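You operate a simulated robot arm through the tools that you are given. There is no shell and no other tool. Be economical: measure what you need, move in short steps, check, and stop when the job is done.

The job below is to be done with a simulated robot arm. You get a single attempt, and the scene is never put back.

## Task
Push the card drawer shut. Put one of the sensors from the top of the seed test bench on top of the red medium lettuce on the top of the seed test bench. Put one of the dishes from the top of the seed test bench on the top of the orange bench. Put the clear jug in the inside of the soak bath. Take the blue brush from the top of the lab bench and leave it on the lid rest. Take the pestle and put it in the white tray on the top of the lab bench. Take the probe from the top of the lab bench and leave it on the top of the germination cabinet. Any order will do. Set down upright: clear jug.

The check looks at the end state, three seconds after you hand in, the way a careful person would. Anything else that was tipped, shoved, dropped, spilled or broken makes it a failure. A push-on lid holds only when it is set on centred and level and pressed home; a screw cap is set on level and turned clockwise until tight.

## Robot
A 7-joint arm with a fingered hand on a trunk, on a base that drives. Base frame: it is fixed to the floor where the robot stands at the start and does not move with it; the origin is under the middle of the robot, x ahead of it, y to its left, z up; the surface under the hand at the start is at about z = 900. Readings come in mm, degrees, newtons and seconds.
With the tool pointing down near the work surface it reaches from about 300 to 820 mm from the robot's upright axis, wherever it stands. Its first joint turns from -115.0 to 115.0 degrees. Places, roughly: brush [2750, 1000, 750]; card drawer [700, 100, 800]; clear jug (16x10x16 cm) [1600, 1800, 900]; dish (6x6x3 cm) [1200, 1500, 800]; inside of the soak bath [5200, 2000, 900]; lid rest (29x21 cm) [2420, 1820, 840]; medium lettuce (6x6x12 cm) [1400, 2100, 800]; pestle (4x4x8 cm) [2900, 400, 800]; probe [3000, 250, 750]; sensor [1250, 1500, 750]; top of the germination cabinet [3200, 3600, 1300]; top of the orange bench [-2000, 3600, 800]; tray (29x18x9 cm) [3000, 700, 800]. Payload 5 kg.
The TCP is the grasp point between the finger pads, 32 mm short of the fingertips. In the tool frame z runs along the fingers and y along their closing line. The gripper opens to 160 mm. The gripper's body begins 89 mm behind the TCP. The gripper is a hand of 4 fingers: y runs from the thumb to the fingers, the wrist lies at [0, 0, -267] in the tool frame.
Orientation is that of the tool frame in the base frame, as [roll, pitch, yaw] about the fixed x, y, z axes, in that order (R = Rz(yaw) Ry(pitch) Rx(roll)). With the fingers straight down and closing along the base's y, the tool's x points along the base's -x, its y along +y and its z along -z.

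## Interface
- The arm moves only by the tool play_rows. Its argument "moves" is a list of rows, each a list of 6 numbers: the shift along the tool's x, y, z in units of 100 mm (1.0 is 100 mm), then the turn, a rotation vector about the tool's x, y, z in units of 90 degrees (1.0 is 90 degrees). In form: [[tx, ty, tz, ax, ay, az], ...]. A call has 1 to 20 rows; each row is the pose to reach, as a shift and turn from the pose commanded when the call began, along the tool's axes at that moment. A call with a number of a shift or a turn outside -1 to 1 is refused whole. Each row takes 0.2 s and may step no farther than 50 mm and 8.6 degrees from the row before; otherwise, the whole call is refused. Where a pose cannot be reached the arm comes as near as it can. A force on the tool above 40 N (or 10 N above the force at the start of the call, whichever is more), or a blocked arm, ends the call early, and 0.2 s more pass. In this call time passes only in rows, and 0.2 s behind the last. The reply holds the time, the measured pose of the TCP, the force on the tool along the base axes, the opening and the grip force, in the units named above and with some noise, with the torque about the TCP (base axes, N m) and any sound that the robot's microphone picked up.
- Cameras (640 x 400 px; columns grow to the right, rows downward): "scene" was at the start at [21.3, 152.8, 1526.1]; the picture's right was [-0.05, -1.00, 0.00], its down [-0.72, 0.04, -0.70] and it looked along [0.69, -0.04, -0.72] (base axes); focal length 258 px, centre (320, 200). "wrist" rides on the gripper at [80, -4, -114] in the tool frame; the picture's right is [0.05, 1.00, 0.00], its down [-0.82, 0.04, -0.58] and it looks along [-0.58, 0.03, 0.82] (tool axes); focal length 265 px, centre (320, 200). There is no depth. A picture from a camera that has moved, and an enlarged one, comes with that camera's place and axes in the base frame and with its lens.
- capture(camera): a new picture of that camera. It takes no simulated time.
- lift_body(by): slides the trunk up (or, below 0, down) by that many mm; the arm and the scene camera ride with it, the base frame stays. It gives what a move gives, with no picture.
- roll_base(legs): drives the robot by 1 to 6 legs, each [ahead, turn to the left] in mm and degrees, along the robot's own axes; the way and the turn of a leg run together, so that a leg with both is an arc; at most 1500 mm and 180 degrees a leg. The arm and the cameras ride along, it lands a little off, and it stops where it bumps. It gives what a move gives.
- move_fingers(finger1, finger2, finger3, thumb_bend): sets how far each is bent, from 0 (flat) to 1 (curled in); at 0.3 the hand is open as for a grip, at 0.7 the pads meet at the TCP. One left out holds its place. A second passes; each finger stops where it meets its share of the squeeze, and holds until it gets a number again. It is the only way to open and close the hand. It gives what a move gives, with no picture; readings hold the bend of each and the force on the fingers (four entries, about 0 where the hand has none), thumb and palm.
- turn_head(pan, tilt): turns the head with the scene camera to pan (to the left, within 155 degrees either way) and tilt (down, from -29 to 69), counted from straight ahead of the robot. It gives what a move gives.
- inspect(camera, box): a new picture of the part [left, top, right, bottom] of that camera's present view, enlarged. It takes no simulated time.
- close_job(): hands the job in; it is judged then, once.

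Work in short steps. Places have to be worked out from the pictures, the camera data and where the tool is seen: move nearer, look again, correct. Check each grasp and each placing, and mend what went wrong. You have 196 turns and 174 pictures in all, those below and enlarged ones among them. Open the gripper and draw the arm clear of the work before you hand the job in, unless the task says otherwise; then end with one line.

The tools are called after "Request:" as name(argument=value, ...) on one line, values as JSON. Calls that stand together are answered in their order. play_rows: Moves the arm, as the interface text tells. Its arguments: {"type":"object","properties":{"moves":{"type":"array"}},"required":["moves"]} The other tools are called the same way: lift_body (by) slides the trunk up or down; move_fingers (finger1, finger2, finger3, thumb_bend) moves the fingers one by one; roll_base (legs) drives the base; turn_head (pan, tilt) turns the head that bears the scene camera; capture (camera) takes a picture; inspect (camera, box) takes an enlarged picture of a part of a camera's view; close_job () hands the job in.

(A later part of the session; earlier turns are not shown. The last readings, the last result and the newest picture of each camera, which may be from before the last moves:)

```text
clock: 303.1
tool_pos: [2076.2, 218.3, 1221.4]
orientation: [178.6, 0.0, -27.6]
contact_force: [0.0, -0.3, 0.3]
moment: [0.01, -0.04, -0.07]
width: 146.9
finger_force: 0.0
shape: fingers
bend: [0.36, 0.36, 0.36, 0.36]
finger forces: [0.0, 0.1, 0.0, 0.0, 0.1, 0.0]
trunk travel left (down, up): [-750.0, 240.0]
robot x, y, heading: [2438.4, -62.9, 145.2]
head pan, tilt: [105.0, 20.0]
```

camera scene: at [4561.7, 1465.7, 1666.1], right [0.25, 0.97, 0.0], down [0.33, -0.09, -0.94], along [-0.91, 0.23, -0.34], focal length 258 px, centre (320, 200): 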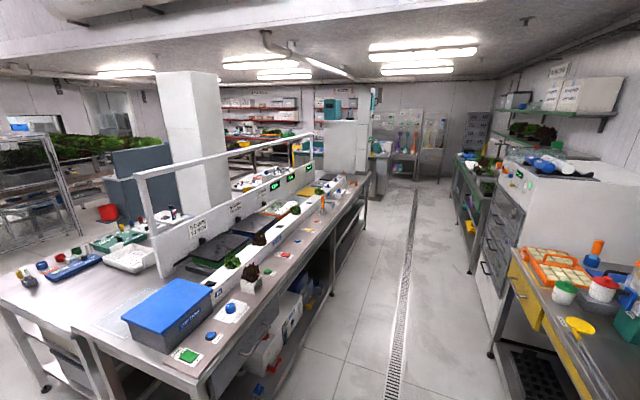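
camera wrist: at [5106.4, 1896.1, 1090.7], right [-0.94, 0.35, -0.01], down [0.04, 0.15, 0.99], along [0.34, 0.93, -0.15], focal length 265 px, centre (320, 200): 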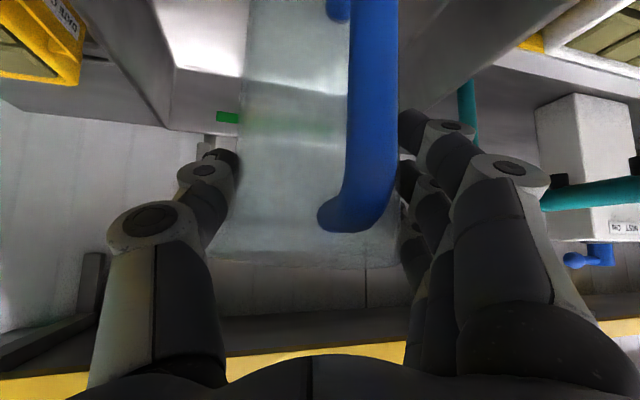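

Request:
roll_base(legs=[[0, -88.5], [40, 0]])

Request:
turn_head(pan=0, tilt=38)

Request:
capture(camera="scene")

Request:
inspect(camera="scene", box=[200, 150, 360, 280])

Request:
inspect(camera="scene", box=[360, 150, 560, 310])

```text
clock: 307.7
tool_pos: [2739.7, 336.8, 1218.9]
orientation: [178.6, 0.1, -116.5]
contact_force: [0.3, -0.6, 0.1]
moment: [-0.03, 0.03, 0.01]
width: 146.9
finger_force: 0.0
shape: fingers
bend: [0.36, 0.36, 0.36, 0.36]
finger forces: [0.1, 0.0, 0.0, 0.0, 0.0, 0.1]
trunk travel left (down, up): [-750.0, 240.0]
robot x, y, heading: [2458.2, -32.1, 56.2]
head pan, tilt: [105.0, 20.0]
```

```text
clock: 309.5
tool_pos: [2739.4, 335.8, 1221.4]
orientation: [178.6, 0.1, -116.6]
contact_force: [-0.5, -0.6, -0.3]
moment: [0.02, -0.02, 0.0]
width: 146.6
finger_force: 0.0
shape: fingers
bend: [0.36, 0.36, 0.36, 0.36]
finger forces: [0.1, 0.0, 0.0, 0.0, 0.1, 0.0]
trunk travel left (down, up): [-750.0, 240.0]
robot x, y, heading: [2462.5, -28.8, 56.1]
head pan, tilt: [0.0, 38.0]
```

```text
57 pictures are left
camera scene: at [2346.3, 77.1, 1637.7], right [0.83, -0.56, 0.0], down [-0.34, -0.51, -0.79], along [0.44, 0.66, -0.62], focal length 258 px, centre (320, 200)
```

scene: 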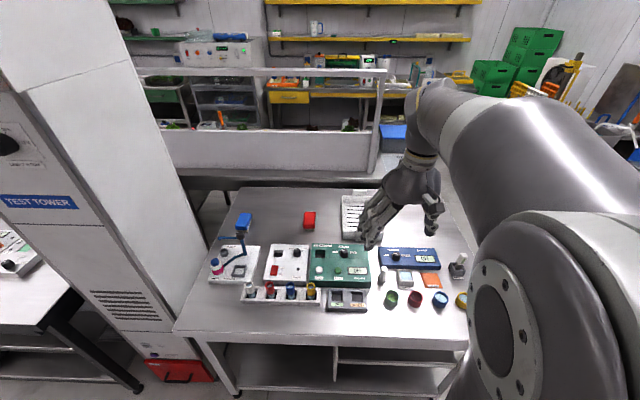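

```text
3.08 times, centred on (280, 215) of scene
camera zoom: at [2346.3, 77.1, 1637.7], right [0.83, -0.56, 0.0], down [-0.34, -0.51, -0.79], along [0.44, 0.66, -0.62], focal length 795 px, centre (443, 154)
```

zoom: 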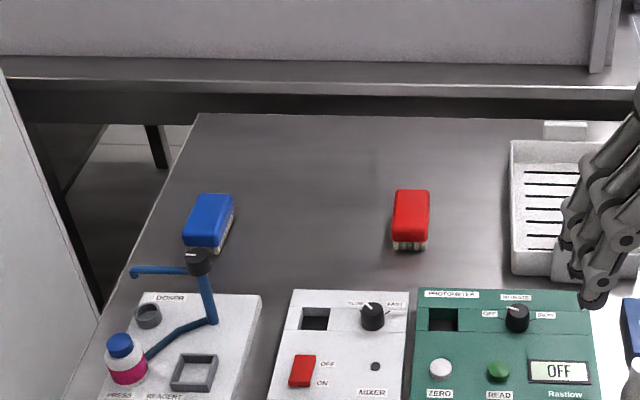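

```text
2.50 times, centred on (460, 230) of scene
camera zoom: at [2346.3, 77.1, 1637.7], right [0.83, -0.56, 0.0], down [-0.34, -0.51, -0.79], along [0.44, 0.66, -0.62], focal length 646 px, centre (-30, 125)
```

zoom: 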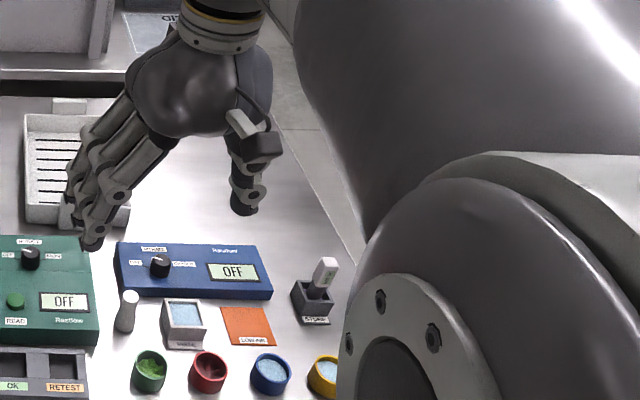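

I can see the blue brush at the back-left, the white pestle standing between the boxes, the slotted white tray at the back, and the probe in its block. I'll lower the trunk and bring the hand above the pestle at about (2864,435).

Request:
lift_body(by=-100)

Request:
play_rows(moves=[[-0.25, -0.12, 0.2, 0, 0, 0.02], [-0.5, -0.24, 0.4, 0, 0, 0.04], [-0.75, -0.36, 0.6, 0, 0, 0.06], [-0.9, -0.42, 0.8, 0, 0, 0.074]])

Request:
move_fingers(finger1=0.56, finger2=0.56, finger3=0.56, thumb_bend=0.56)

Request:
capture(camera="wrist")

```text
clock: 310.9
tool_pos: [2739.8, 335.2, 1121.5]
orientation: [178.5, 0.1, -116.6]
contact_force: [0.2, -0.3, 1.0]
moment: [0.02, 0.0, 0.02]
width: 146.4
finger_force: 0.1
shape: fingers
bend: [0.36, 0.36, 0.36, 0.36]
finger forces: [0.0, 0.0, 0.0, 0.0, 0.1, 0.0]
trunk travel left (down, up): [-650.0, 340.0]
robot x, y, heading: [2461.4, -31.5, 56.4]
head pan, tilt: [0.0, 38.0]
```

```text
clock: 311.9
tool_pos: [2815.7, 398.8, 1038.4]
orientation: [178.6, -0.1, -123.4]
contact_force: [-0.3, 0.9, -0.3]
moment: [-0.02, -0.02, -0.01]
width: 146.5
finger_force: 0.1
shape: fingers
bend: [0.36, 0.36, 0.36, 0.36]
finger forces: [0.1, 0.1, 0.0, 0.0, 0.0, 0.2]
trunk travel left (down, up): [-650.0, 340.0]
robot x, y, heading: [2459.0, -33.4, 56.4]
head pan, tilt: [0.0, 38.0]
```

```text
clock: 312.9
tool_pos: [2814.7, 398.3, 1039.8]
orientation: [178.6, -0.2, -123.3]
contact_force: [0.5, -0.4, 0.1]
moment: [-0.01, -0.01, 0.0]
width: 68.9
finger_force: 0.1
shape: fingers
bend: [0.56, 0.56, 0.56, 0.56]
finger forces: [0.0, 0.0, 0.0, 0.1, 0.0, 0.0]
trunk travel left (down, up): [-650.0, 340.0]
robot x, y, heading: [2462.2, -28.5, 56.0]
head pan, tilt: [0.0, 38.0]
```

```text
54 pictures are left
camera wrist: at [2776.5, 327.5, 1152.7], right [-0.86, 0.5, 0.03], down [0.42, 0.7, 0.58], along [0.27, 0.51, -0.82], focal length 265 px, centre (320, 200)
```

wrist: 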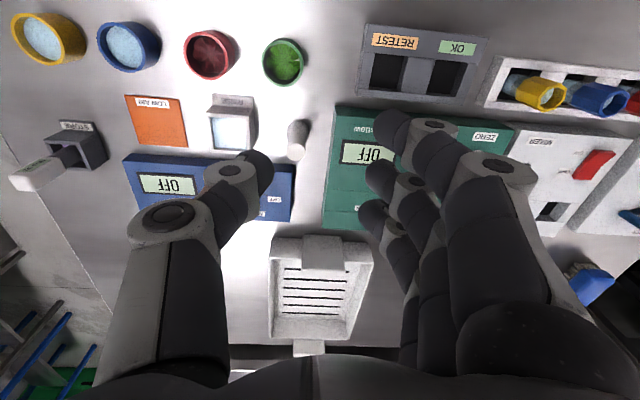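

The pestle is at (2857,427) on a bench at z ≈ 798, about 39 mm from the green box. I'll narrow the hand, centre over it, and descend.

Request:
move_fingers(finger1=0.61, finger2=0.61, finger3=0.61, thumb_bend=0.61)

Request:
play_rows(moves=[[-0.23, -0.11, 0.25, 0, 0, 0], [-0.47, -0.23, 0.5, 0, 0, 0], [-0.47, -0.23, 0.8, 0, 0, 0], [-0.47, -0.23, 1.0, 0, 0, 0]])

Request:
capture(camera="wrist")

```text
clock: 313.9
tool_pos: [2814.8, 398.0, 1039.7]
orientation: [178.7, -0.2, -123.3]
contact_force: [-0.1, 0.4, -0.1]
moment: [-0.02, -0.03, 0.01]
width: 50.8
finger_force: 0.1
shape: fingers
bend: [0.61, 0.61, 0.61, 0.61]
finger forces: [0.0, 0.0, 0.1, 0.0, 0.0, 0.0]
trunk travel left (down, up): [-650.0, 340.0]
robot x, y, heading: [2460.2, -36.3, 55.9]
head pan, tilt: [0.0, 38.0]
```

```text
clock: 314.9
tool_pos: [2855.6, 427.0, 937.3]
orientation: [178.7, -0.1, -123.2]
contact_force: [-0.2, -0.2, -0.5]
moment: [0.04, 0.01, 0.01]
width: 50.3
finger_force: 0.1
shape: fingers
bend: [0.61, 0.61, 0.61, 0.61]
finger forces: [0.1, 0.0, 0.0, 0.1, 0.0, 0.0]
trunk travel left (down, up): [-650.0, 340.0]
robot x, y, heading: [2458.2, -34.8, 56.5]
head pan, tilt: [0.0, 38.0]
```

```text
53 pictures are left
camera wrist: at [2818.0, 354.6, 1050.6], right [-0.86, 0.5, 0.03], down [0.42, 0.7, 0.58], along [0.27, 0.51, -0.82], focal length 265 px, centre (320, 200)
```

wrist: 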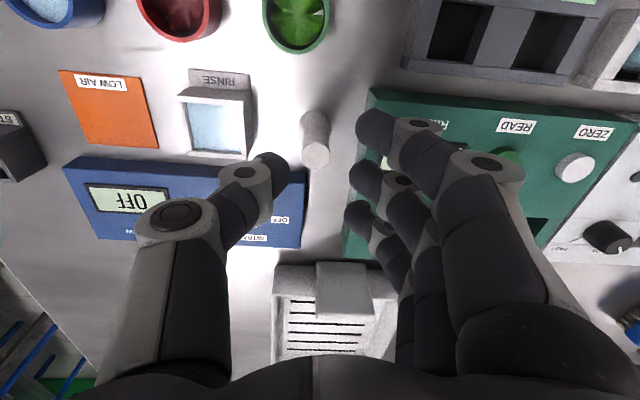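

Pestle is centred; the green box edge is about 36 mm away. I'll shift 5 mm away from it, narrow slightly more, and go down.

Request:
move_fingers(finger1=0.635, finger2=0.635, finger3=0.635, thumb_bend=0.62)

Request:
play_rows(moves=[[0, -0.05, 0.2, 0, 0, 0], [0, -0.05, 0.4, 0, 0, 0], [0, -0.05, 0.58, 0, 0, 0], [0, -0.05, 0.72, 0, 0, 0]])

Request:
capture(camera="wrist")

```text
clock: 315.9
tool_pos: [2857.3, 425.2, 937.6]
orientation: [178.6, -0.1, -123.3]
contact_force: [-0.2, 0.6, 0.7]
moment: [-0.01, 0.0, -0.01]
width: 45.5
finger_force: 0.0
shape: fingers
bend: [0.63, 0.63, 0.63, 0.62]
finger forces: [0.0, 0.0, 0.0, 0.0, 0.0, 0.1]
trunk travel left (down, up): [-650.0, 340.0]
robot x, y, heading: [2461.8, -32.2, 56.3]
head pan, tilt: [0.0, 38.0]
```

```text
clock: 316.9
tool_pos: [2861.1, 425.1, 867.0]
orientation: [178.6, -0.1, -123.3]
contact_force: [-1.0, -0.4, 0.2]
moment: [-0.03, 0.02, -0.01]
width: 45.4
finger_force: 0.1
shape: fingers
bend: [0.63, 0.63, 0.63, 0.62]
finger forces: [0.1, 0.0, 0.0, 0.0, 0.1, 0.1]
trunk travel left (down, up): [-650.0, 340.0]
robot x, y, heading: [2461.5, -31.2, 56.4]
head pan, tilt: [0.0, 38.0]
```

```text
52 pictures are left
camera wrist: at [2822.4, 353.5, 979.8], right [-0.86, 0.5, 0.03], down [0.42, 0.7, 0.58], along [0.27, 0.51, -0.82], focal length 265 px, centre (320, 200)
```

wrist: 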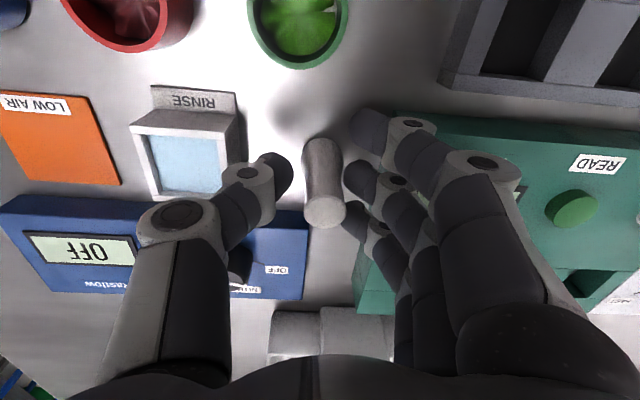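

The pestle is right between the pads, so I'll close and lift.

Request:
move_fingers(finger1=0.72, finger2=0.75, finger3=0.75, thumb_bend=0.75)

Request:
play_rows(moves=[[0, 0, -0.1, 0, 0, 0], [0, 0, -0.35, 0, 0, 0], [0, 0, -0.7, 0, 0, 0], [0, 0, -1.0, 0, 0, 0]])

Request:
capture(camera="wrist")

```text
clock: 317.9
tool_pos: [2860.5, 425.0, 867.5]
orientation: [178.6, -0.1, -123.3]
contact_force: [-0.1, 0.1, -0.9]
moment: [-0.02, -0.02, 0.01]
width: 21.2
finger_force: 7.7
shape: fingers
bend: [0.72, 0.66, 0.75, 0.71]
finger forces: [0.0, 8.4, 0.1, 0.1, 7.8, 0.1]
trunk travel left (down, up): [-650.0, 340.0]
robot x, y, heading: [2461.1, -34.5, 56.2]
head pan, tilt: [0.0, 38.0]
```

```text
clock: 318.9
tool_pos: [2861.4, 422.3, 968.1]
orientation: [178.5, -0.1, -123.2]
contact_force: [-0.6, -0.3, -2.0]
moment: [0.02, -0.03, -0.01]
width: 21.1
finger_force: 7.8
shape: fingers
bend: [0.72, 0.66, 0.75, 0.71]
finger forces: [0.0, 8.3, 0.1, 0.0, 7.8, 0.0]
trunk travel left (down, up): [-650.0, 340.0]
robot x, y, heading: [2457.8, -32.4, 56.2]
head pan, tilt: [0.0, 38.0]
```

```text
51 pictures are left
camera wrist: at [2824.1, 351.3, 1080.9], right [-0.86, 0.5, 0.03], down [0.42, 0.7, 0.58], along [0.27, 0.51, -0.82], focal length 265 px, centre (320, 200)
```

wrist: 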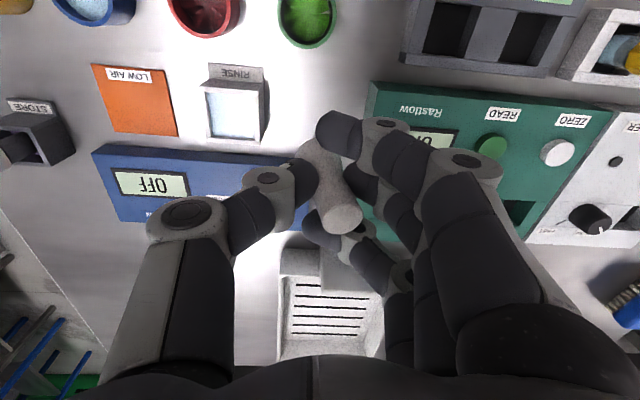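

The pestle is held. The tray is about 260 mm further on, so I'll move toward it and tilt the hand 30° forward to reach inside.

Request:
play_rows(moves=[[-0.33, 0.07, -0.15, 0, 0, 0], [-0.66, 0.14, -0.22, 0, 0, 0], [-1.0, 0.2, -0.22, 0, 0, 0]])

Request:
play_rows(moves=[[-0.25, 0.04, 0, 0, -0.08, 0], [-0.5, 0.08, 0, 0, -0.16, 0], [-0.75, 0.11, 0, 0, -0.25, 0], [-1.0, 0.15, 0, 0, -0.33, 0]])

Request:
capture(camera="wrist")

Request:
inspect(camera="scene", box=[300, 140, 500, 300])

```text
clock: 319.7
tool_pos: [2899.9, 517.4, 990.3]
orientation: [178.7, -0.2, -123.3]
contact_force: [0.5, -1.2, -1.4]
moment: [-0.03, 0.05, -0.01]
width: 20.9
finger_force: 8.2
shape: fingers
bend: [0.72, 0.66, 0.75, 0.71]
finger forces: [0.0, 8.4, 0.0, 0.0, 7.8, 0.0]
trunk travel left (down, up): [-650.0, 340.0]
robot x, y, heading: [2459.9, -28.6, 56.0]
head pan, tilt: [0.0, 38.0]
```

```text
clock: 320.7
tool_pos: [2944.9, 609.0, 989.0]
orientation: [178.3, 29.7, -124.0]
contact_force: [-0.1, -1.1, -1.3]
moment: [-0.05, 0.0, 0.01]
width: 21.1
finger_force: 8.1
shape: fingers
bend: [0.72, 0.66, 0.75, 0.71]
finger forces: [0.1, 8.5, 0.0, 0.1, 7.9, 0.0]
trunk travel left (down, up): [-650.0, 340.0]
robot x, y, heading: [2461.4, -30.5, 56.4]
head pan, tilt: [0.0, 38.0]
```

```text
50 pictures are left
camera wrist: at [2879.8, 499.5, 1048.0], right [-0.86, 0.51, 0.0], down [0.22, 0.36, 0.91], along [0.46, 0.78, -0.42], focal length 265 px, centre (320, 200)
```

wrist: 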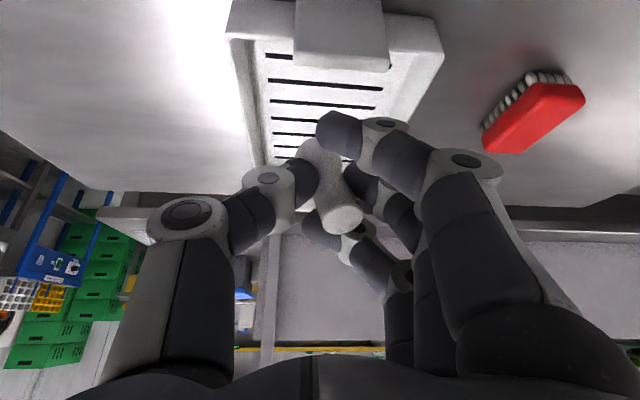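

```text
2.50 times, centred on (400, 220) of scene
camera zoom: at [2346.6, 77.4, 1537.7], right [0.83, -0.56, 0.0], down [-0.34, -0.51, -0.79], along [0.44, 0.66, -0.62], focal length 646 px, centre (120, 150)
```

zoom: 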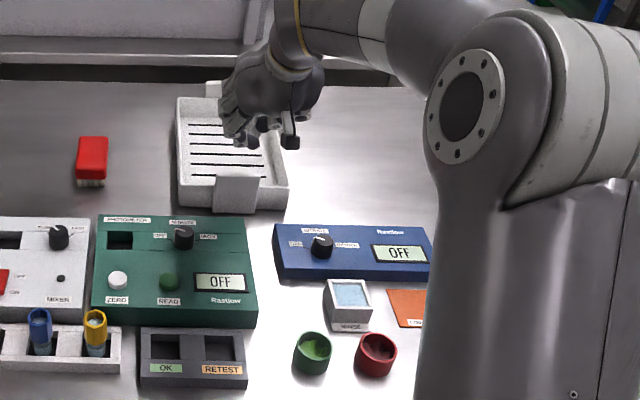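

I'm over the tray's near part. I'll move 69 mm further in, then lower into it.

Request:
play_rows(moves=[[-0.2, 0.01, 0.12, 0, 0, 0], [-0.4, 0.02, 0.24, 0, 0, 0], [-0.6, 0.03, 0.345, 0, 0, 0]])

Request:
play_rows(moves=[[0.15, 0, 0.27, 0, 0, 0], [0.3, 0, 0.53, 0, 0, 0], [0.42, 0, 0.74, 0, 0, 0], [0.5, 0, 0.88, 0, 0, 0]])

Request:
capture(camera="wrist")

Request:
inspect(camera="scene", box=[300, 140, 500, 300])

```text
clock: 321.5
tool_pos: [2979.6, 668.8, 989.8]
orientation: [178.4, 29.6, -124.1]
contact_force: [0.6, 1.0, -0.3]
moment: [-0.03, 0.06, 0.02]
width: 21.1
finger_force: 8.4
shape: fingers
bend: [0.72, 0.66, 0.75, 0.71]
finger forces: [0.0, 8.5, 0.1, 0.0, 8.0, 0.1]
trunk travel left (down, up): [-650.0, 340.0]
robot x, y, heading: [2462.0, -34.1, 56.5]
head pan, tilt: [0.0, 38.0]
```

```text
clock: 322.5
tool_pos: [2976.5, 668.9, 887.8]
orientation: [178.3, 29.6, -124.2]
contact_force: [0.0, 0.2, -1.3]
moment: [0.0, -0.01, 0.01]
width: 21.2
finger_force: 7.9
shape: fingers
bend: [0.72, 0.66, 0.75, 0.71]
finger forces: [0.1, 8.5, 0.1, 0.0, 7.9, 0.0]
trunk travel left (down, up): [-650.0, 340.0]
robot x, y, heading: [2462.6, -35.3, 56.1]
head pan, tilt: [0.0, 38.0]
```

```text
48 pictures are left
camera wrist: at [2912.2, 560.7, 946.8], right [-0.86, 0.51, 0.0], down [0.22, 0.37, 0.91], along [0.46, 0.78, -0.42], focal length 265 px, centre (320, 200)
```

wrist: 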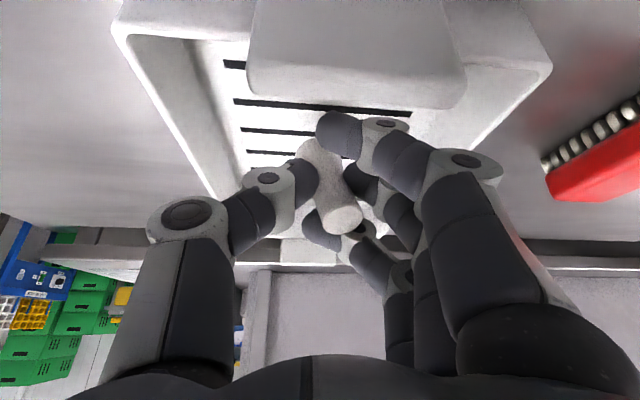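

```text
2.50 times, centred on (400, 220) of scene
camera zoom: at [2346.7, 77.4, 1537.7], right [0.83, -0.56, 0.0], down [-0.34, -0.51, -0.79], along [0.44, 0.66, -0.62], focal length 646 px, centre (120, 150)
```

zoom: 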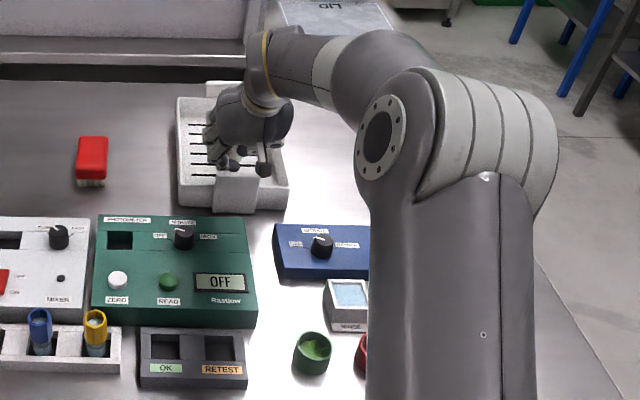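

The hand and pestle are inside the tray walls. I'll lower a little more and release.

Request:
play_rows(moves=[[0.03, 0, 0.05, 0, 0, 0], [0.06, 0, 0.1, 0, 0, 0], [0.09, 0, 0.15, 0, 0, 0]])

Request:
move_fingers(finger1=0.66, finger2=0.6, finger3=0.66, thumb_bend=0.62)

Request:
capture(camera="wrist")

```text
clock: 323.3
tool_pos: [2974.9, 670.2, 870.3]
orientation: [178.4, 29.6, -124.1]
contact_force: [0.5, 0.3, -1.1]
moment: [-0.02, 0.03, 0.03]
width: 21.1
finger_force: 8.5
shape: fingers
bend: [0.72, 0.66, 0.75, 0.71]
finger forces: [0.1, 8.5, 0.1, 0.1, 7.9, 0.0]
trunk travel left (down, up): [-650.0, 340.0]
robot x, y, heading: [2459.9, -34.3, 56.2]
head pan, tilt: [0.0, 38.0]
```

```text
clock: 324.3
tool_pos: [2975.4, 668.5, 870.5]
orientation: [178.3, 29.6, -124.2]
contact_force: [0.3, -0.6, 0.1]
moment: [0.0, 0.06, 0.0]
width: 39.3
finger_force: 0.0
shape: fingers
bend: [0.66, 0.6, 0.66, 0.62]
finger forces: [0.0, 0.0, 0.1, 0.0, 0.0, 0.0]
trunk travel left (down, up): [-650.0, 340.0]
robot x, y, heading: [2463.1, -28.8, 55.8]
head pan, tilt: [0.0, 38.0]
```

```text
46 pictures are left
camera wrist: at [2911.3, 560.8, 929.9], right [-0.86, 0.51, 0.0], down [0.22, 0.36, 0.91], along [0.46, 0.78, -0.42], focal length 265 px, centre (320, 200)
```

wrist: 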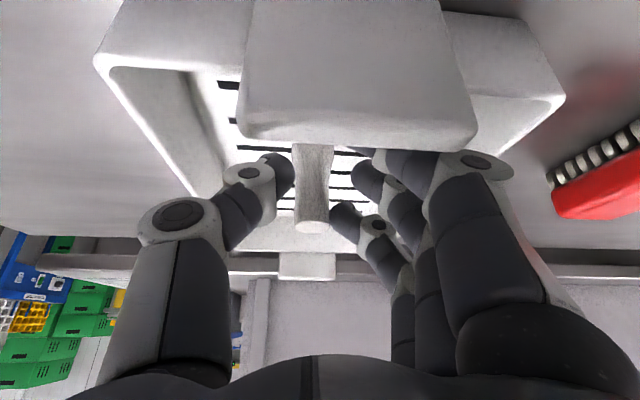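

The pestle is released in the tray. I'll raise the hand and verify.

Request:
play_rows(moves=[[-0.1, 0, -0.17, 0, 0, 0], [-0.25, 0, -0.44, 0, 0, 0], [-0.4, 0, -0.7, 0, 0, 0], [-0.56, 0, -0.98, 0, 0, 0]])

Request:
play_rows(moves=[[0.4, 0, -0.2, 0, 0.08, 0], [0.8, 0, -0.4, 0, 0.16, 0], [0.9, 0, -0.6, 0, 0.25, 0], [0.95, 0, -0.75, 0, 0.33, 0]])

Request:
inspect(camera="scene", box=[330, 150, 450, 240])

Request:
capture(camera="wrist")

```text
clock: 325.3
tool_pos: [2979.3, 666.7, 984.5]
orientation: [178.3, 29.7, -124.1]
contact_force: [-0.5, -1.1, 0.1]
moment: [-0.01, -0.02, 0.02]
width: 39.0
finger_force: 0.1
shape: fingers
bend: [0.66, 0.6, 0.66, 0.62]
finger forces: [0.0, 0.0, 0.0, 0.1, 0.0, 0.0]
trunk travel left (down, up): [-650.0, 340.0]
robot x, y, heading: [2459.0, -29.2, 56.1]
head pan, tilt: [0.0, 38.0]
```

```text
clock: 326.3
tool_pos: [2913.8, 569.1, 1001.5]
orientation: [178.5, -0.2, -123.2]
contact_force: [0.6, 0.1, -0.3]
moment: [0.01, 0.02, 0.0]
width: 39.4
finger_force: 0.0
shape: fingers
bend: [0.66, 0.6, 0.66, 0.62]
finger forces: [0.0, 0.0, 0.1, 0.0, 0.1, 0.0]
trunk travel left (down, up): [-650.0, 340.0]
robot x, y, heading: [2457.8, -33.8, 56.3]
head pan, tilt: [0.0, 38.0]
```

```text
4.44 times, centred on (390, 195) of scene
camera zoom: at [2346.6, 77.6, 1537.7], right [0.83, -0.56, 0.0], down [-0.34, -0.51, -0.79], along [0.44, 0.66, -0.62], focal length 1149 px, centre (9, 222)
```

zoom: 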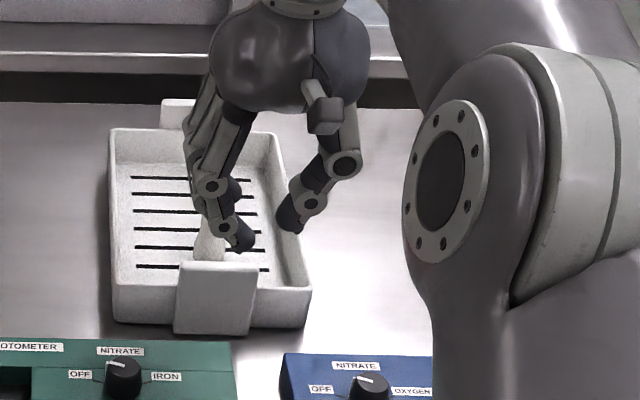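

```text
44 pictures are left
camera wrist: at [2874.9, 497.6, 1115.8], right [-0.86, 0.5, 0.03], down [0.43, 0.7, 0.58], along [0.27, 0.51, -0.82], focal length 265 px, centre (320, 200)
```

wrist: 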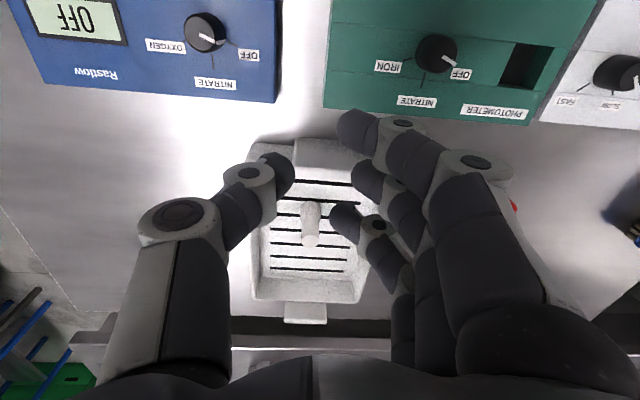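

The pestle stands in the tray. For the probe I'll shift the robot about 350 mm to the right along the bench.

Request:
play_rows(moves=[[0.4, 0, 0, 0, 0, 0], [0.8, 0, 0, 0, 0, 0], [1.0, 0, 0, 0, 0, 0]])

Request:
play_rows(moves=[[0.4, 0, 0, 0, 0, 0], [0.8, 0, 0, 0, 0, 0], [1.0, 0, 0, 0, 0, 0]])

Request:
roll_base(legs=[[0, -90], [370, 0], [0, 91]])

Request:
turn_head(pan=0, tilt=42)

Request:
capture(camera="wrist")

Request:
inspect(camera="scene", box=[240, 140, 440, 290])

```text
clock: 327.1
tool_pos: [2858.2, 485.2, 1001.7]
orientation: [178.5, -0.1, -123.2]
contact_force: [0.1, 0.1, -0.7]
moment: [-0.03, -0.03, -0.01]
width: 39.3
finger_force: 0.0
shape: fingers
bend: [0.66, 0.6, 0.66, 0.62]
finger forces: [0.1, 0.1, 0.0, 0.1, 0.0, 0.0]
trunk travel left (down, up): [-650.0, 340.0]
robot x, y, heading: [2460.4, -32.2, 56.4]
head pan, tilt: [0.0, 38.0]
```

```text
clock: 327.9
tool_pos: [2804.4, 400.8, 999.6]
orientation: [178.6, -0.1, -123.3]
contact_force: [0.4, 0.1, -0.4]
moment: [-0.01, 0.02, -0.02]
width: 39.3
finger_force: 0.2
shape: fingers
bend: [0.66, 0.6, 0.66, 0.62]
finger forces: [0.1, 0.0, 0.0, 0.1, 0.1, 0.0]
trunk travel left (down, up): [-650.0, 340.0]
robot x, y, heading: [2462.1, -26.7, 56.0]
head pan, tilt: [0.0, 38.0]
```

```text
clock: 338.0
tool_pos: [3127.0, 160.4, 999.3]
orientation: [178.6, -0.1, -126.5]
contact_force: [-1.0, -0.4, 0.1]
moment: [0.01, -0.02, 0.04]
width: 39.4
finger_force: 0.0
shape: fingers
bend: [0.66, 0.6, 0.66, 0.62]
finger forces: [0.0, 0.1, 0.0, 0.1, 0.0, 0.0]
trunk travel left (down, up): [-650.0, 340.0]
robot x, y, heading: [2757.3, -250.4, 52.8]
head pan, tilt: [0.0, 38.0]
```

```text
clock: 338.6
tool_pos: [3127.3, 160.7, 999.8]
orientation: [178.5, 0.0, -126.5]
contact_force: [-0.3, -0.3, -0.3]
moment: [0.0, 0.0, 0.02]
width: 39.2
finger_force: 0.1
shape: fingers
bend: [0.66, 0.6, 0.66, 0.62]
finger forces: [0.0, 0.0, 0.1, 0.1, 0.0, 0.0]
trunk travel left (down, up): [-650.0, 340.0]
robot x, y, heading: [2754.8, -253.8, 53.1]
head pan, tilt: [0.0, 42.0]
```

```text
43 pictures are left
camera wrist: at [3084.9, 91.2, 1113.4], right [-0.83, 0.55, 0.03], down [0.46, 0.67, 0.58], along [0.3, 0.49, -0.82], focal length 265 px, centre (320, 200)
```

wrist: 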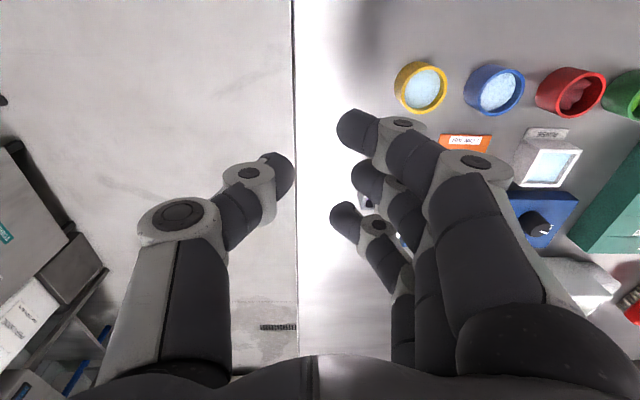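

```text
2.67 times, centred on (340, 215) of scene
camera zoom: at [2649.5, -139.2, 1531.8], right [0.8, -0.6, 0.0], down [-0.4, -0.53, -0.74], along [0.45, 0.59, -0.67], focal length 689 px, centre (267, 160)
```

zoom: 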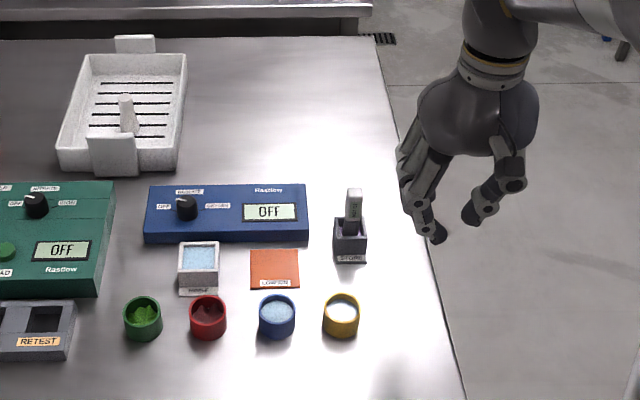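

The probe stands in its block at about (3125,298), with its handle exposed from z ≈ 829 to 905. I'll move over it with the hand opened to about 55 mm.

Request:
move_fingers(finger1=0.6, finger2=0.6, finger3=0.6, thumb_bend=0.6)

Request:
play_rows(moves=[[-0.3, 0.25, 0, 0.017, 0, -0.02], [-0.6, 0.5, 0, 0.017, 0, -0.036], [-0.9, 0.75, 0, 0.017, 0, -0.036], [-1.0, 0.83, 0, 0.017, 0, -0.036]])

Request:
capture(camera="wrist")

```text
clock: 339.6
tool_pos: [3127.4, 160.1, 1000.9]
orientation: [178.6, -0.1, -126.4]
contact_force: [-0.2, -0.7, -0.6]
moment: [0.01, 0.01, -0.05]
width: 52.6
finger_force: 0.0
shape: fingers
bend: [0.6, 0.6, 0.6, 0.6]
finger forces: [0.0, 0.0, 0.0, 0.0, 0.0, 0.1]
trunk travel left (down, up): [-650.0, 340.0]
robot x, y, heading: [2757.2, -256.3, 53.1]
head pan, tilt: [0.0, 42.0]
```

```text
clock: 340.6
tool_pos: [3120.9, 290.8, 1002.6]
orientation: [-179.9, -0.1, -123.2]
contact_force: [0.1, 0.7, -0.5]
moment: [0.0, 0.0, 0.02]
width: 52.6
finger_force: 0.1
shape: fingers
bend: [0.6, 0.6, 0.6, 0.6]
finger forces: [0.0, 0.1, 0.0, 0.0, 0.1, 0.0]
trunk travel left (down, up): [-650.0, 340.0]
robot x, y, heading: [2761.3, -251.6, 53.3]
head pan, tilt: [0.0, 42.0]
```

```text
41 pictures are left
camera wrist: at [3080.3, 220.6, 1115.8], right [-0.86, 0.51, 0.0], down [0.41, 0.71, 0.58], along [0.29, 0.5, -0.82], focal length 265 px, centre (320, 200)
```

wrist: 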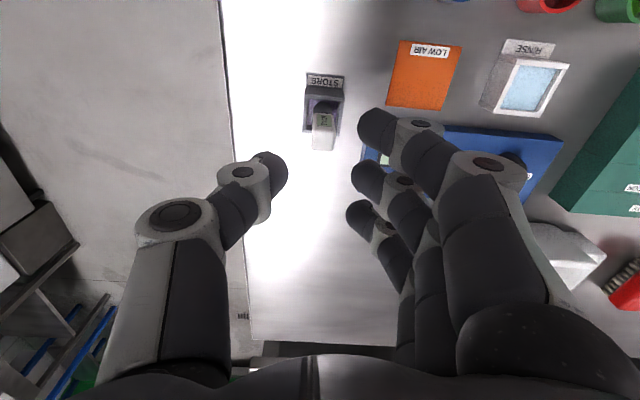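

Request:
play_rows(moves=[[-0.1, 0.04, 0.2, 0, 0, 0], [-0.1, 0.04, 0.45, 0, 0, 0], [-0.1, 0.04, 0.7, 0, 0, 0], [-0.1, 0.04, 0.95, 0, 0, 0]])

Request:
play_rows(moves=[[0, 0, 0.12, 0, 0, 0], [0, 0, 0.23, 0, 0, 0]])

Request:
capture(camera="wrist")

```text
clock: 341.6
tool_pos: [3120.6, 300.9, 907.3]
orientation: [-179.9, -0.1, -123.3]
contact_force: [-0.3, -0.4, -0.6]
moment: [-0.02, 0.03, 0.04]
width: 52.8
finger_force: 0.0
shape: fingers
bend: [0.6, 0.6, 0.6, 0.6]
finger forces: [0.0, 0.0, 0.0, 0.1, 0.0, 0.0]
trunk travel left (down, up): [-650.0, 340.0]
robot x, y, heading: [2758.4, -256.4, 53.1]
head pan, tilt: [0.0, 42.0]
```

```text
clock: 342.2
tool_pos: [3120.9, 300.2, 882.6]
orientation: [-179.9, 0.0, -123.2]
contact_force: [0.3, 0.8, -0.8]
moment: [-0.02, -0.02, 0.0]
width: 52.6
finger_force: 0.0
shape: fingers
bend: [0.6, 0.6, 0.6, 0.6]
finger forces: [0.0, 0.0, 0.0, 0.0, 0.0, 0.0]
trunk travel left (down, up): [-650.0, 340.0]
robot x, y, heading: [2762.4, -256.4, 53.1]
head pan, tilt: [0.0, 42.0]
```

```text
40 pictures are left
camera wrist: at [3079.6, 231.0, 996.1], right [-0.86, 0.5, 0.0], down [0.41, 0.71, 0.58], along [0.29, 0.5, -0.82], focal length 265 px, centre (320, 200)
```

wrist: 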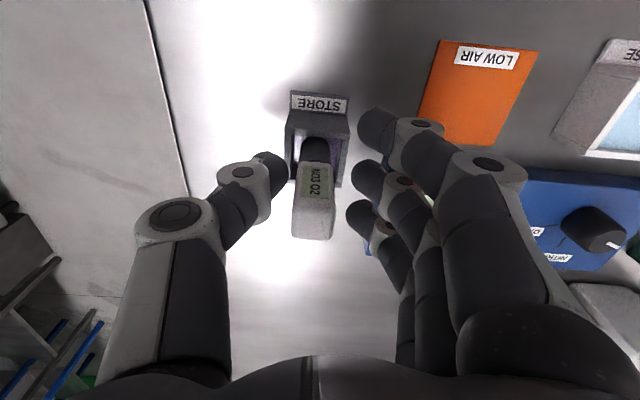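

The handle is between the pads. I'll close and pull straight up.

Request:
move_fingers(finger1=0.7, finger2=0.78, finger3=0.78, thumb_bend=0.78)

Request:
play_rows(moves=[[0, 0, -0.1, 0, 0, 0], [0, 0, -0.3, 0, 0, 0], [0, 0, -0.6, 0, 0, 0], [0, 0, -1.0, 0, 0, 0]])

Request:
play_rows(moves=[[0, 0, -0.3, 0, 0, 0], [0, 0, -0.6, 0, 0, 0], [0, 0, -0.9, 0, 0, 0]])

Request:
capture(camera="wrist")

Request:
inspect(camera="scene", box=[300, 80, 460, 260])

```text
clock: 343.2
tool_pos: [3120.4, 300.0, 882.7]
orientation: [-179.9, -0.2, -123.3]
contact_force: [1.8, -0.4, -0.3]
moment: [-0.02, 0.0, 0.02]
width: 22.3
finger_force: 10.5
shape: fingers
bend: [0.7, 0.64, 0.78, 0.72]
finger forces: [0.1, 8.9, 0.1, 0.0, 11.1, 0.0]
trunk travel left (down, up): [-650.0, 340.0]
robot x, y, heading: [2760.1, -254.4, 53.1]
head pan, tilt: [0.0, 42.0]
```

```text
clock: 344.2
tool_pos: [3122.1, 298.7, 985.9]
orientation: [-179.8, 0.0, -123.3]
contact_force: [-0.5, 0.3, -1.2]
moment: [0.0, -0.03, 0.01]
width: 22.1
finger_force: 10.5
shape: fingers
bend: [0.7, 0.63, 0.78, 0.73]
finger forces: [0.1, 10.2, 0.1, 0.1, 10.2, 0.0]
trunk travel left (down, up): [-650.0, 340.0]
robot x, y, heading: [2758.7, -255.9, 53.0]
head pan, tilt: [0.0, 42.0]
```

```text
clock: 345.0
tool_pos: [3120.2, 302.4, 1074.4]
orientation: [-179.9, -0.1, -123.3]
contact_force: [-0.4, 0.5, -0.4]
moment: [-0.04, -0.01, -0.01]
width: 21.5
finger_force: 10.0
shape: fingers
bend: [0.7, 0.63, 0.78, 0.73]
finger forces: [0.1, 10.1, 0.1, 0.0, 10.2, 0.1]
trunk travel left (down, up): [-650.0, 340.0]
robot x, y, heading: [2760.7, -252.3, 52.9]
head pan, tilt: [0.0, 42.0]
```

```text
39 pictures are left
camera wrist: at [3079.7, 232.4, 1187.4], right [-0.86, 0.5, 0.0], down [0.41, 0.71, 0.58], along [0.29, 0.5, -0.82], focal length 265 px, centre (320, 200)
```

wrist: 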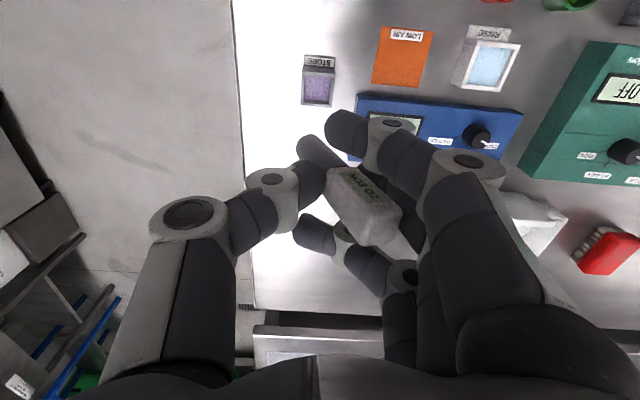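

```text
2.22 times, centred on (380, 170) of scene
camera zoom: at [2649.4, -139.2, 1531.7], right [0.8, -0.6, 0.0], down [-0.4, -0.53, -0.74], along [0.45, 0.59, -0.67], focal length 574 px, centre (187, 267)
```

zoom: 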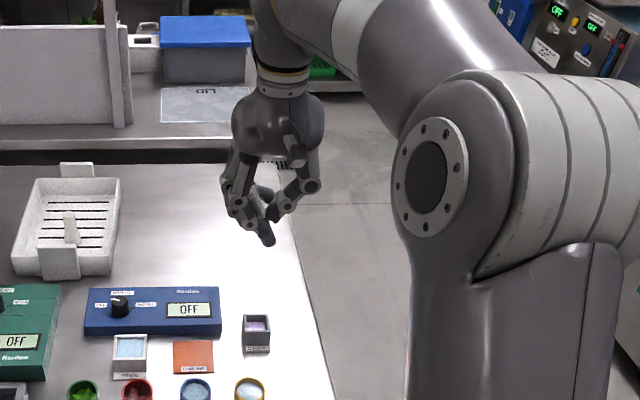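

The probe is out and held (its block stayed put). I'll tuck the arm and drive around to the drain aisle toward the germination cabinet.

Request:
play_rows(moves=[[0.35, 0, 0, 0, 0, 0], [0.7, 0, 0, 0, 0, 0], [1.0, 0, 0, 0, 0, 0]])

Request:
play_rows(moves=[[0.35, 0, 0, 0, 0, 0], [0.7, 0, 0, 0, 0, 0], [1.0, 0, 0, 0, 0, 0]])

Request:
roll_base(legs=[[-60, 0], [0, -86.3], [785, 0], [0, 90], [1240, 0], [1240, 0]])

Request:
roll_base(legs=[[0, 90], [900, 0]])

Request:
turn_head(pan=-20, tilt=20)

Request:
capture(camera="scene")

```text
clock: 345.8
tool_pos: [3065.7, 216.0, 1074.2]
orientation: [-179.9, 0.0, -123.3]
contact_force: [0.8, -0.6, -1.4]
moment: [0.0, 0.02, -0.01]
width: 21.9
finger_force: 10.1
shape: fingers
bend: [0.7, 0.63, 0.78, 0.73]
finger forces: [0.0, 10.0, 0.0, 0.1, 10.2, 0.1]
trunk travel left (down, up): [-650.0, 340.0]
robot x, y, heading: [2759.3, -255.0, 52.9]
head pan, tilt: [0.0, 42.0]
```

```text
clock: 346.6
tool_pos: [3012.0, 134.6, 1074.8]
orientation: [-179.9, 0.0, -123.4]
contact_force: [0.6, 0.6, -1.4]
moment: [0.01, 0.02, 0.01]
width: 22.1
finger_force: 9.9
shape: fingers
bend: [0.7, 0.63, 0.78, 0.73]
finger forces: [0.0, 10.0, 0.0, 0.1, 10.0, 0.1]
trunk travel left (down, up): [-650.0, 340.0]
robot x, y, heading: [2760.5, -254.8, 53.2]
head pan, tilt: [0.0, 42.0]
```

```text
clock: 370.6
tool_pos: [4913.0, 1787.4, 1076.1]
orientation: [-179.9, -0.2, -117.8]
contact_force: [1.4, 0.4, -1.2]
moment: [-0.01, 0.02, -0.04]
width: 21.6
finger_force: 10.6
shape: fingers
bend: [0.7, 0.63, 0.78, 0.73]
finger forces: [0.0, 10.0, 0.0, 0.0, 10.0, 0.0]
trunk travel left (down, up): [-650.0, 340.0]
robot x, y, heading: [4701.7, 1378.1, 58.0]
head pan, tilt: [0.0, 42.0]
```

```text
clock: 379.2
tool_pos: [3510.0, 2052.8, 1075.9]
orientation: [-179.9, -0.1, -26.9]
contact_force: [-0.4, 0.2, 0.0]
moment: [0.03, 0.0, 0.01]
width: 21.6
finger_force: 10.1
shape: fingers
bend: [0.7, 0.63, 0.78, 0.73]
finger forces: [0.1, 10.0, 0.0, 0.0, 10.0, 0.0]
trunk travel left (down, up): [-650.0, 340.0]
robot x, y, heading: [3923.5, 1842.2, 149.5]
head pan, tilt: [0.0, 42.0]
```

```text
clock: 380.1
tool_pos: [3508.6, 2053.0, 1076.1]
orientation: [-180.0, 0.0, -26.9]
contact_force: [0.2, 0.3, -1.1]
moment: [-0.02, 0.01, 0.01]
width: 21.4
finger_force: 10.5
shape: fingers
bend: [0.7, 0.63, 0.78, 0.73]
finger forces: [0.1, 10.0, 0.0, 0.0, 10.0, 0.0]
trunk travel left (down, up): [-650.0, 340.0]
robot x, y, heading: [3920.6, 1846.5, 149.3]
head pan, tilt: [-20.0, 20.0]
```

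```text
37 pictures are left
camera scene: at [3835.9, 1751.9, 1566.0], right [0.77, 0.63, 0.0], down [0.22, -0.26, -0.94], along [-0.6, 0.73, -0.34], focal length 258 px, centre (320, 200)
```

scene: 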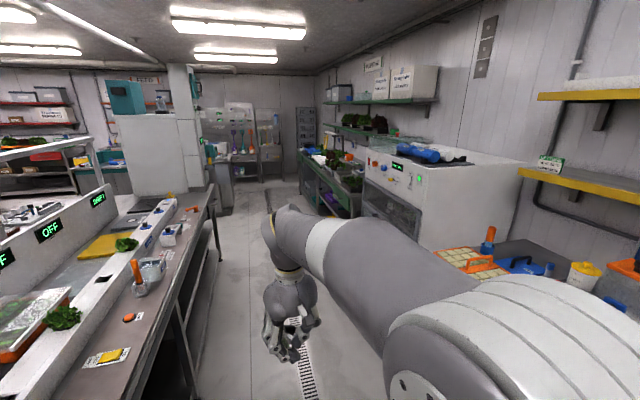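

The cabinet (21 °C display) is ahead on the right. I'll drive along the aisle to stand in front of it.

Request:
roll_base(legs=[[0, -5.3], [1200, 0], [0, -87.5]])

Request:
lift_body(by=340)

Request:
turn_head(pan=0, tilt=25)

Request:
capture(camera="scene")

```text
clock: 390.3
tool_pos: [3203.0, 2935.9, 1075.7]
orientation: [-179.8, 0.0, -119.9]
contact_force: [0.1, 0.7, -0.6]
moment: [0.03, -0.01, -0.02]
width: 21.7
finger_force: 9.6
shape: fingers
bend: [0.7, 0.63, 0.78, 0.73]
finger forces: [0.0, 10.0, 0.1, 0.1, 9.8, 0.0]
trunk travel left (down, up): [-650.0, 340.0]
robot x, y, heading: [2972.2, 2534.0, 56.3]
head pan, tilt: [-20.0, 20.0]
```

```text
clock: 393.6
tool_pos: [3203.0, 2936.0, 1416.3]
orientation: [180.0, -0.1, -119.9]
contact_force: [-0.1, 0.0, 1.0]
moment: [-0.01, 0.02, 0.02]
width: 21.5
finger_force: 9.8
shape: fingers
bend: [0.7, 0.63, 0.78, 0.73]
finger forces: [0.0, 10.0, 0.0, 0.0, 9.8, 0.0]
trunk travel left (down, up): [-990.0, 0.0]
robot x, y, heading: [2975.4, 2534.0, 56.5]
head pan, tilt: [-20.0, 20.0]
```

```text
clock: 394.4
tool_pos: [3203.4, 2934.0, 1416.3]
orientation: [180.0, -0.2, -119.9]
contact_force: [-0.1, -0.2, -1.2]
moment: [-0.01, 0.01, 0.02]
width: 21.9
finger_force: 10.0
shape: fingers
bend: [0.7, 0.63, 0.78, 0.73]
finger forces: [0.0, 9.9, 0.0, 0.0, 9.9, 0.1]
trunk travel left (down, up): [-990.0, 0.0]
robot x, y, heading: [2974.0, 2533.9, 56.4]
head pan, tilt: [0.0, 25.0]
```

```text
36 pictures are left
camera scene: at [2863.3, 2647.3, 1898.0], right [0.83, -0.55, 0.0], down [-0.23, -0.35, -0.91], along [0.5, 0.75, -0.42], focal length 258 px, centre (320, 200)
```

scene: 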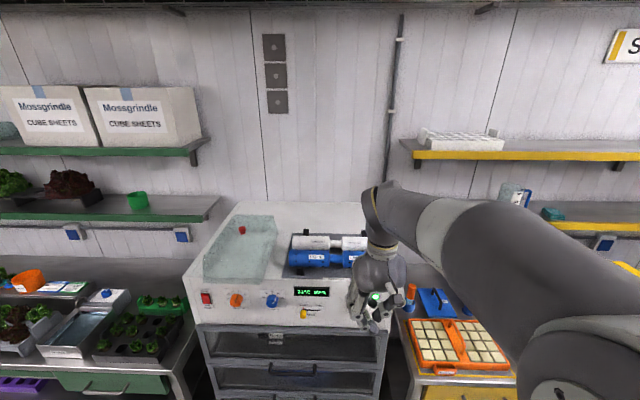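

Request:
inspect(camera="scene", box=[180, 190, 420, 340])

Request:
capture(camera="wrist")

```text
2.67 times, centred on (300, 265) of scene
camera zoom: at [2863.3, 2647.3, 1898.0], right [0.83, -0.55, 0.0], down [-0.23, -0.35, -0.91], along [0.5, 0.75, -0.42], focal length 689 px, centre (373, 27)
```

zoom: 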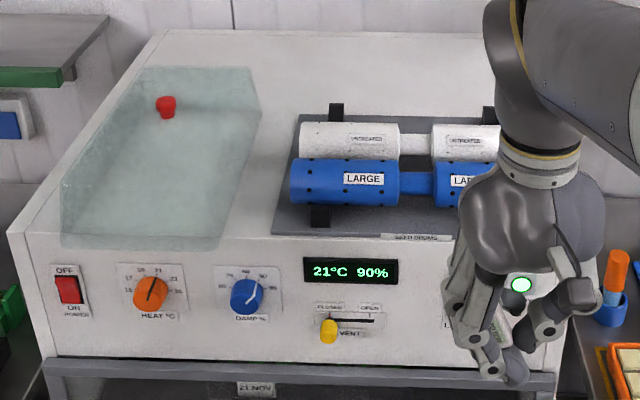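

```text
34 pictures are left
camera wrist: at [3167.4, 2863.6, 1529.6], right [-0.89, 0.45, 0.0], down [0.37, 0.73, 0.58], along [0.26, 0.51, -0.82], focal length 265 px, centre (320, 200)
```

wrist: 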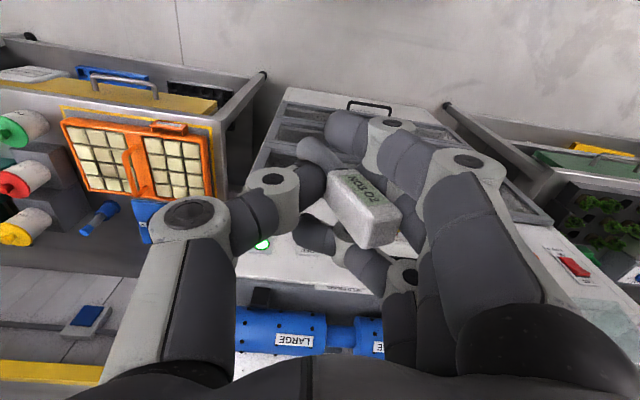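

The cabinet top (z ≈ 1305) has a clear cover on the left, seed drums on a mat to the right, and a free strip and back area between them. I'll raise the hand, swing it left above the strip, and drive closer.

Request:
play_rows(moves=[[0, 0.1, -0.3, 0, 0, 0], [0, 0.3, -0.6, 0, 0, 0], [0, 0.6, -0.85, 0, 0, 0], [0, 0.9, -0.85, 0, 0, 0], [0, 1.0, -0.85, 0, 0, 0]])

Request:
play_rows(moves=[[0, 0.4, 0, 0, 0, 0], [0, 0.8, 0, 0, 0, 0], [0, 1.0, 0, 0, 0, 0]])

Request:
roll_base(legs=[[240, 0]])

Request:
turn_head(pan=0, tilt=40)

Request:
capture(camera="scene")

Request:
capture(camera="wrist")

```text
clock: 395.6
tool_pos: [3116.5, 2984.9, 1499.5]
orientation: [-179.9, 0.1, -119.9]
contact_force: [0.3, 0.5, -0.7]
moment: [0.01, -0.02, -0.03]
width: 21.5
finger_force: 10.0
shape: fingers
bend: [0.7, 0.63, 0.78, 0.73]
finger forces: [0.1, 10.1, 0.0, 0.0, 10.0, 0.0]
trunk travel left (down, up): [-990.0, 0.0]
robot x, y, heading: [2977.9, 2532.9, 56.4]
head pan, tilt: [0.0, 25.0]
```

```text
clock: 396.4
tool_pos: [3030.7, 3038.5, 1501.1]
orientation: [-179.9, -0.1, -119.9]
contact_force: [-0.4, -0.2, -0.4]
moment: [0.0, 0.03, -0.01]
width: 21.4
finger_force: 10.2
shape: fingers
bend: [0.7, 0.63, 0.78, 0.73]
finger forces: [0.0, 10.1, 0.0, 0.1, 9.8, 0.1]
trunk travel left (down, up): [-990.0, 0.0]
robot x, y, heading: [2975.9, 2531.1, 56.4]
head pan, tilt: [0.0, 25.0]
```

```text
clock: 398.2
tool_pos: [3165.9, 3237.7, 1499.0]
orientation: [-179.8, -0.1, -119.9]
contact_force: [0.7, -0.2, -0.6]
moment: [-0.03, 0.02, -0.01]
width: 21.3
finger_force: 9.8
shape: fingers
bend: [0.7, 0.63, 0.78, 0.73]
finger forces: [0.1, 10.1, 0.1, 0.0, 9.9, 0.0]
trunk travel left (down, up): [-990.0, 0.0]
robot x, y, heading: [3106.3, 2731.2, 56.4]
head pan, tilt: [0.0, 25.0]
```

```text
clock: 399.0
tool_pos: [3163.9, 3236.0, 1499.9]
orientation: [-179.9, 0.0, -119.9]
contact_force: [-0.4, 0.1, -0.4]
moment: [0.01, 0.0, 0.01]
width: 21.3
finger_force: 10.1
shape: fingers
bend: [0.7, 0.63, 0.78, 0.73]
finger forces: [0.1, 10.1, 0.0, 0.0, 9.9, 0.1]
trunk travel left (down, up): [-990.0, 0.0]
robot x, y, heading: [3106.1, 2733.7, 56.3]
head pan, tilt: [0.0, 40.0]
```

```text
33 pictures are left
camera scene: at [2992.2, 2841.3, 1874.8], right [0.83, -0.55, 0.0], down [-0.36, -0.53, -0.77], along [0.43, 0.64, -0.64], focal length 258 px, centre (320, 200)
```

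scene: 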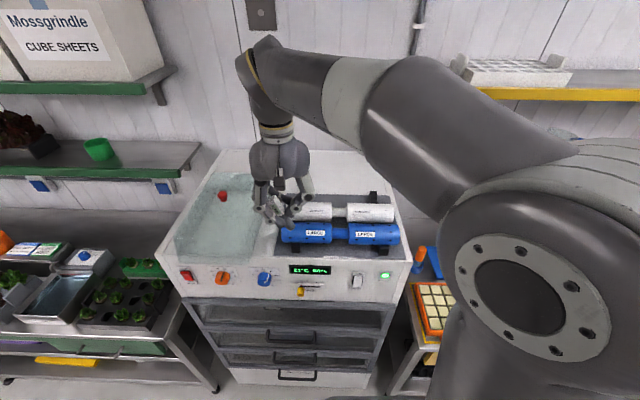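

```text
32 pictures are left
camera wrist: at [3127.6, 3164.4, 1613.7], right [-0.89, 0.45, 0.0], down [0.37, 0.73, 0.58], along [0.26, 0.51, -0.82], focal length 265 px, centre (320, 200)
```

wrist: 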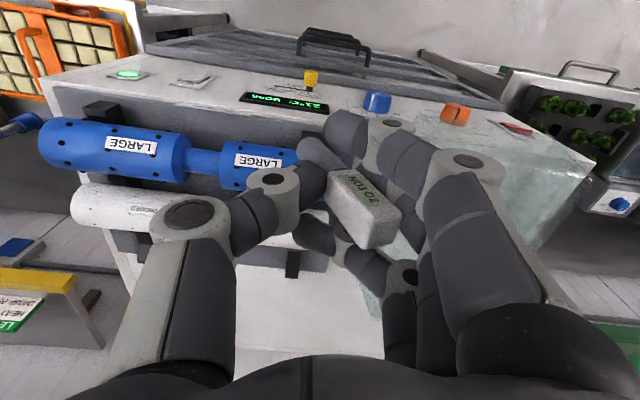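

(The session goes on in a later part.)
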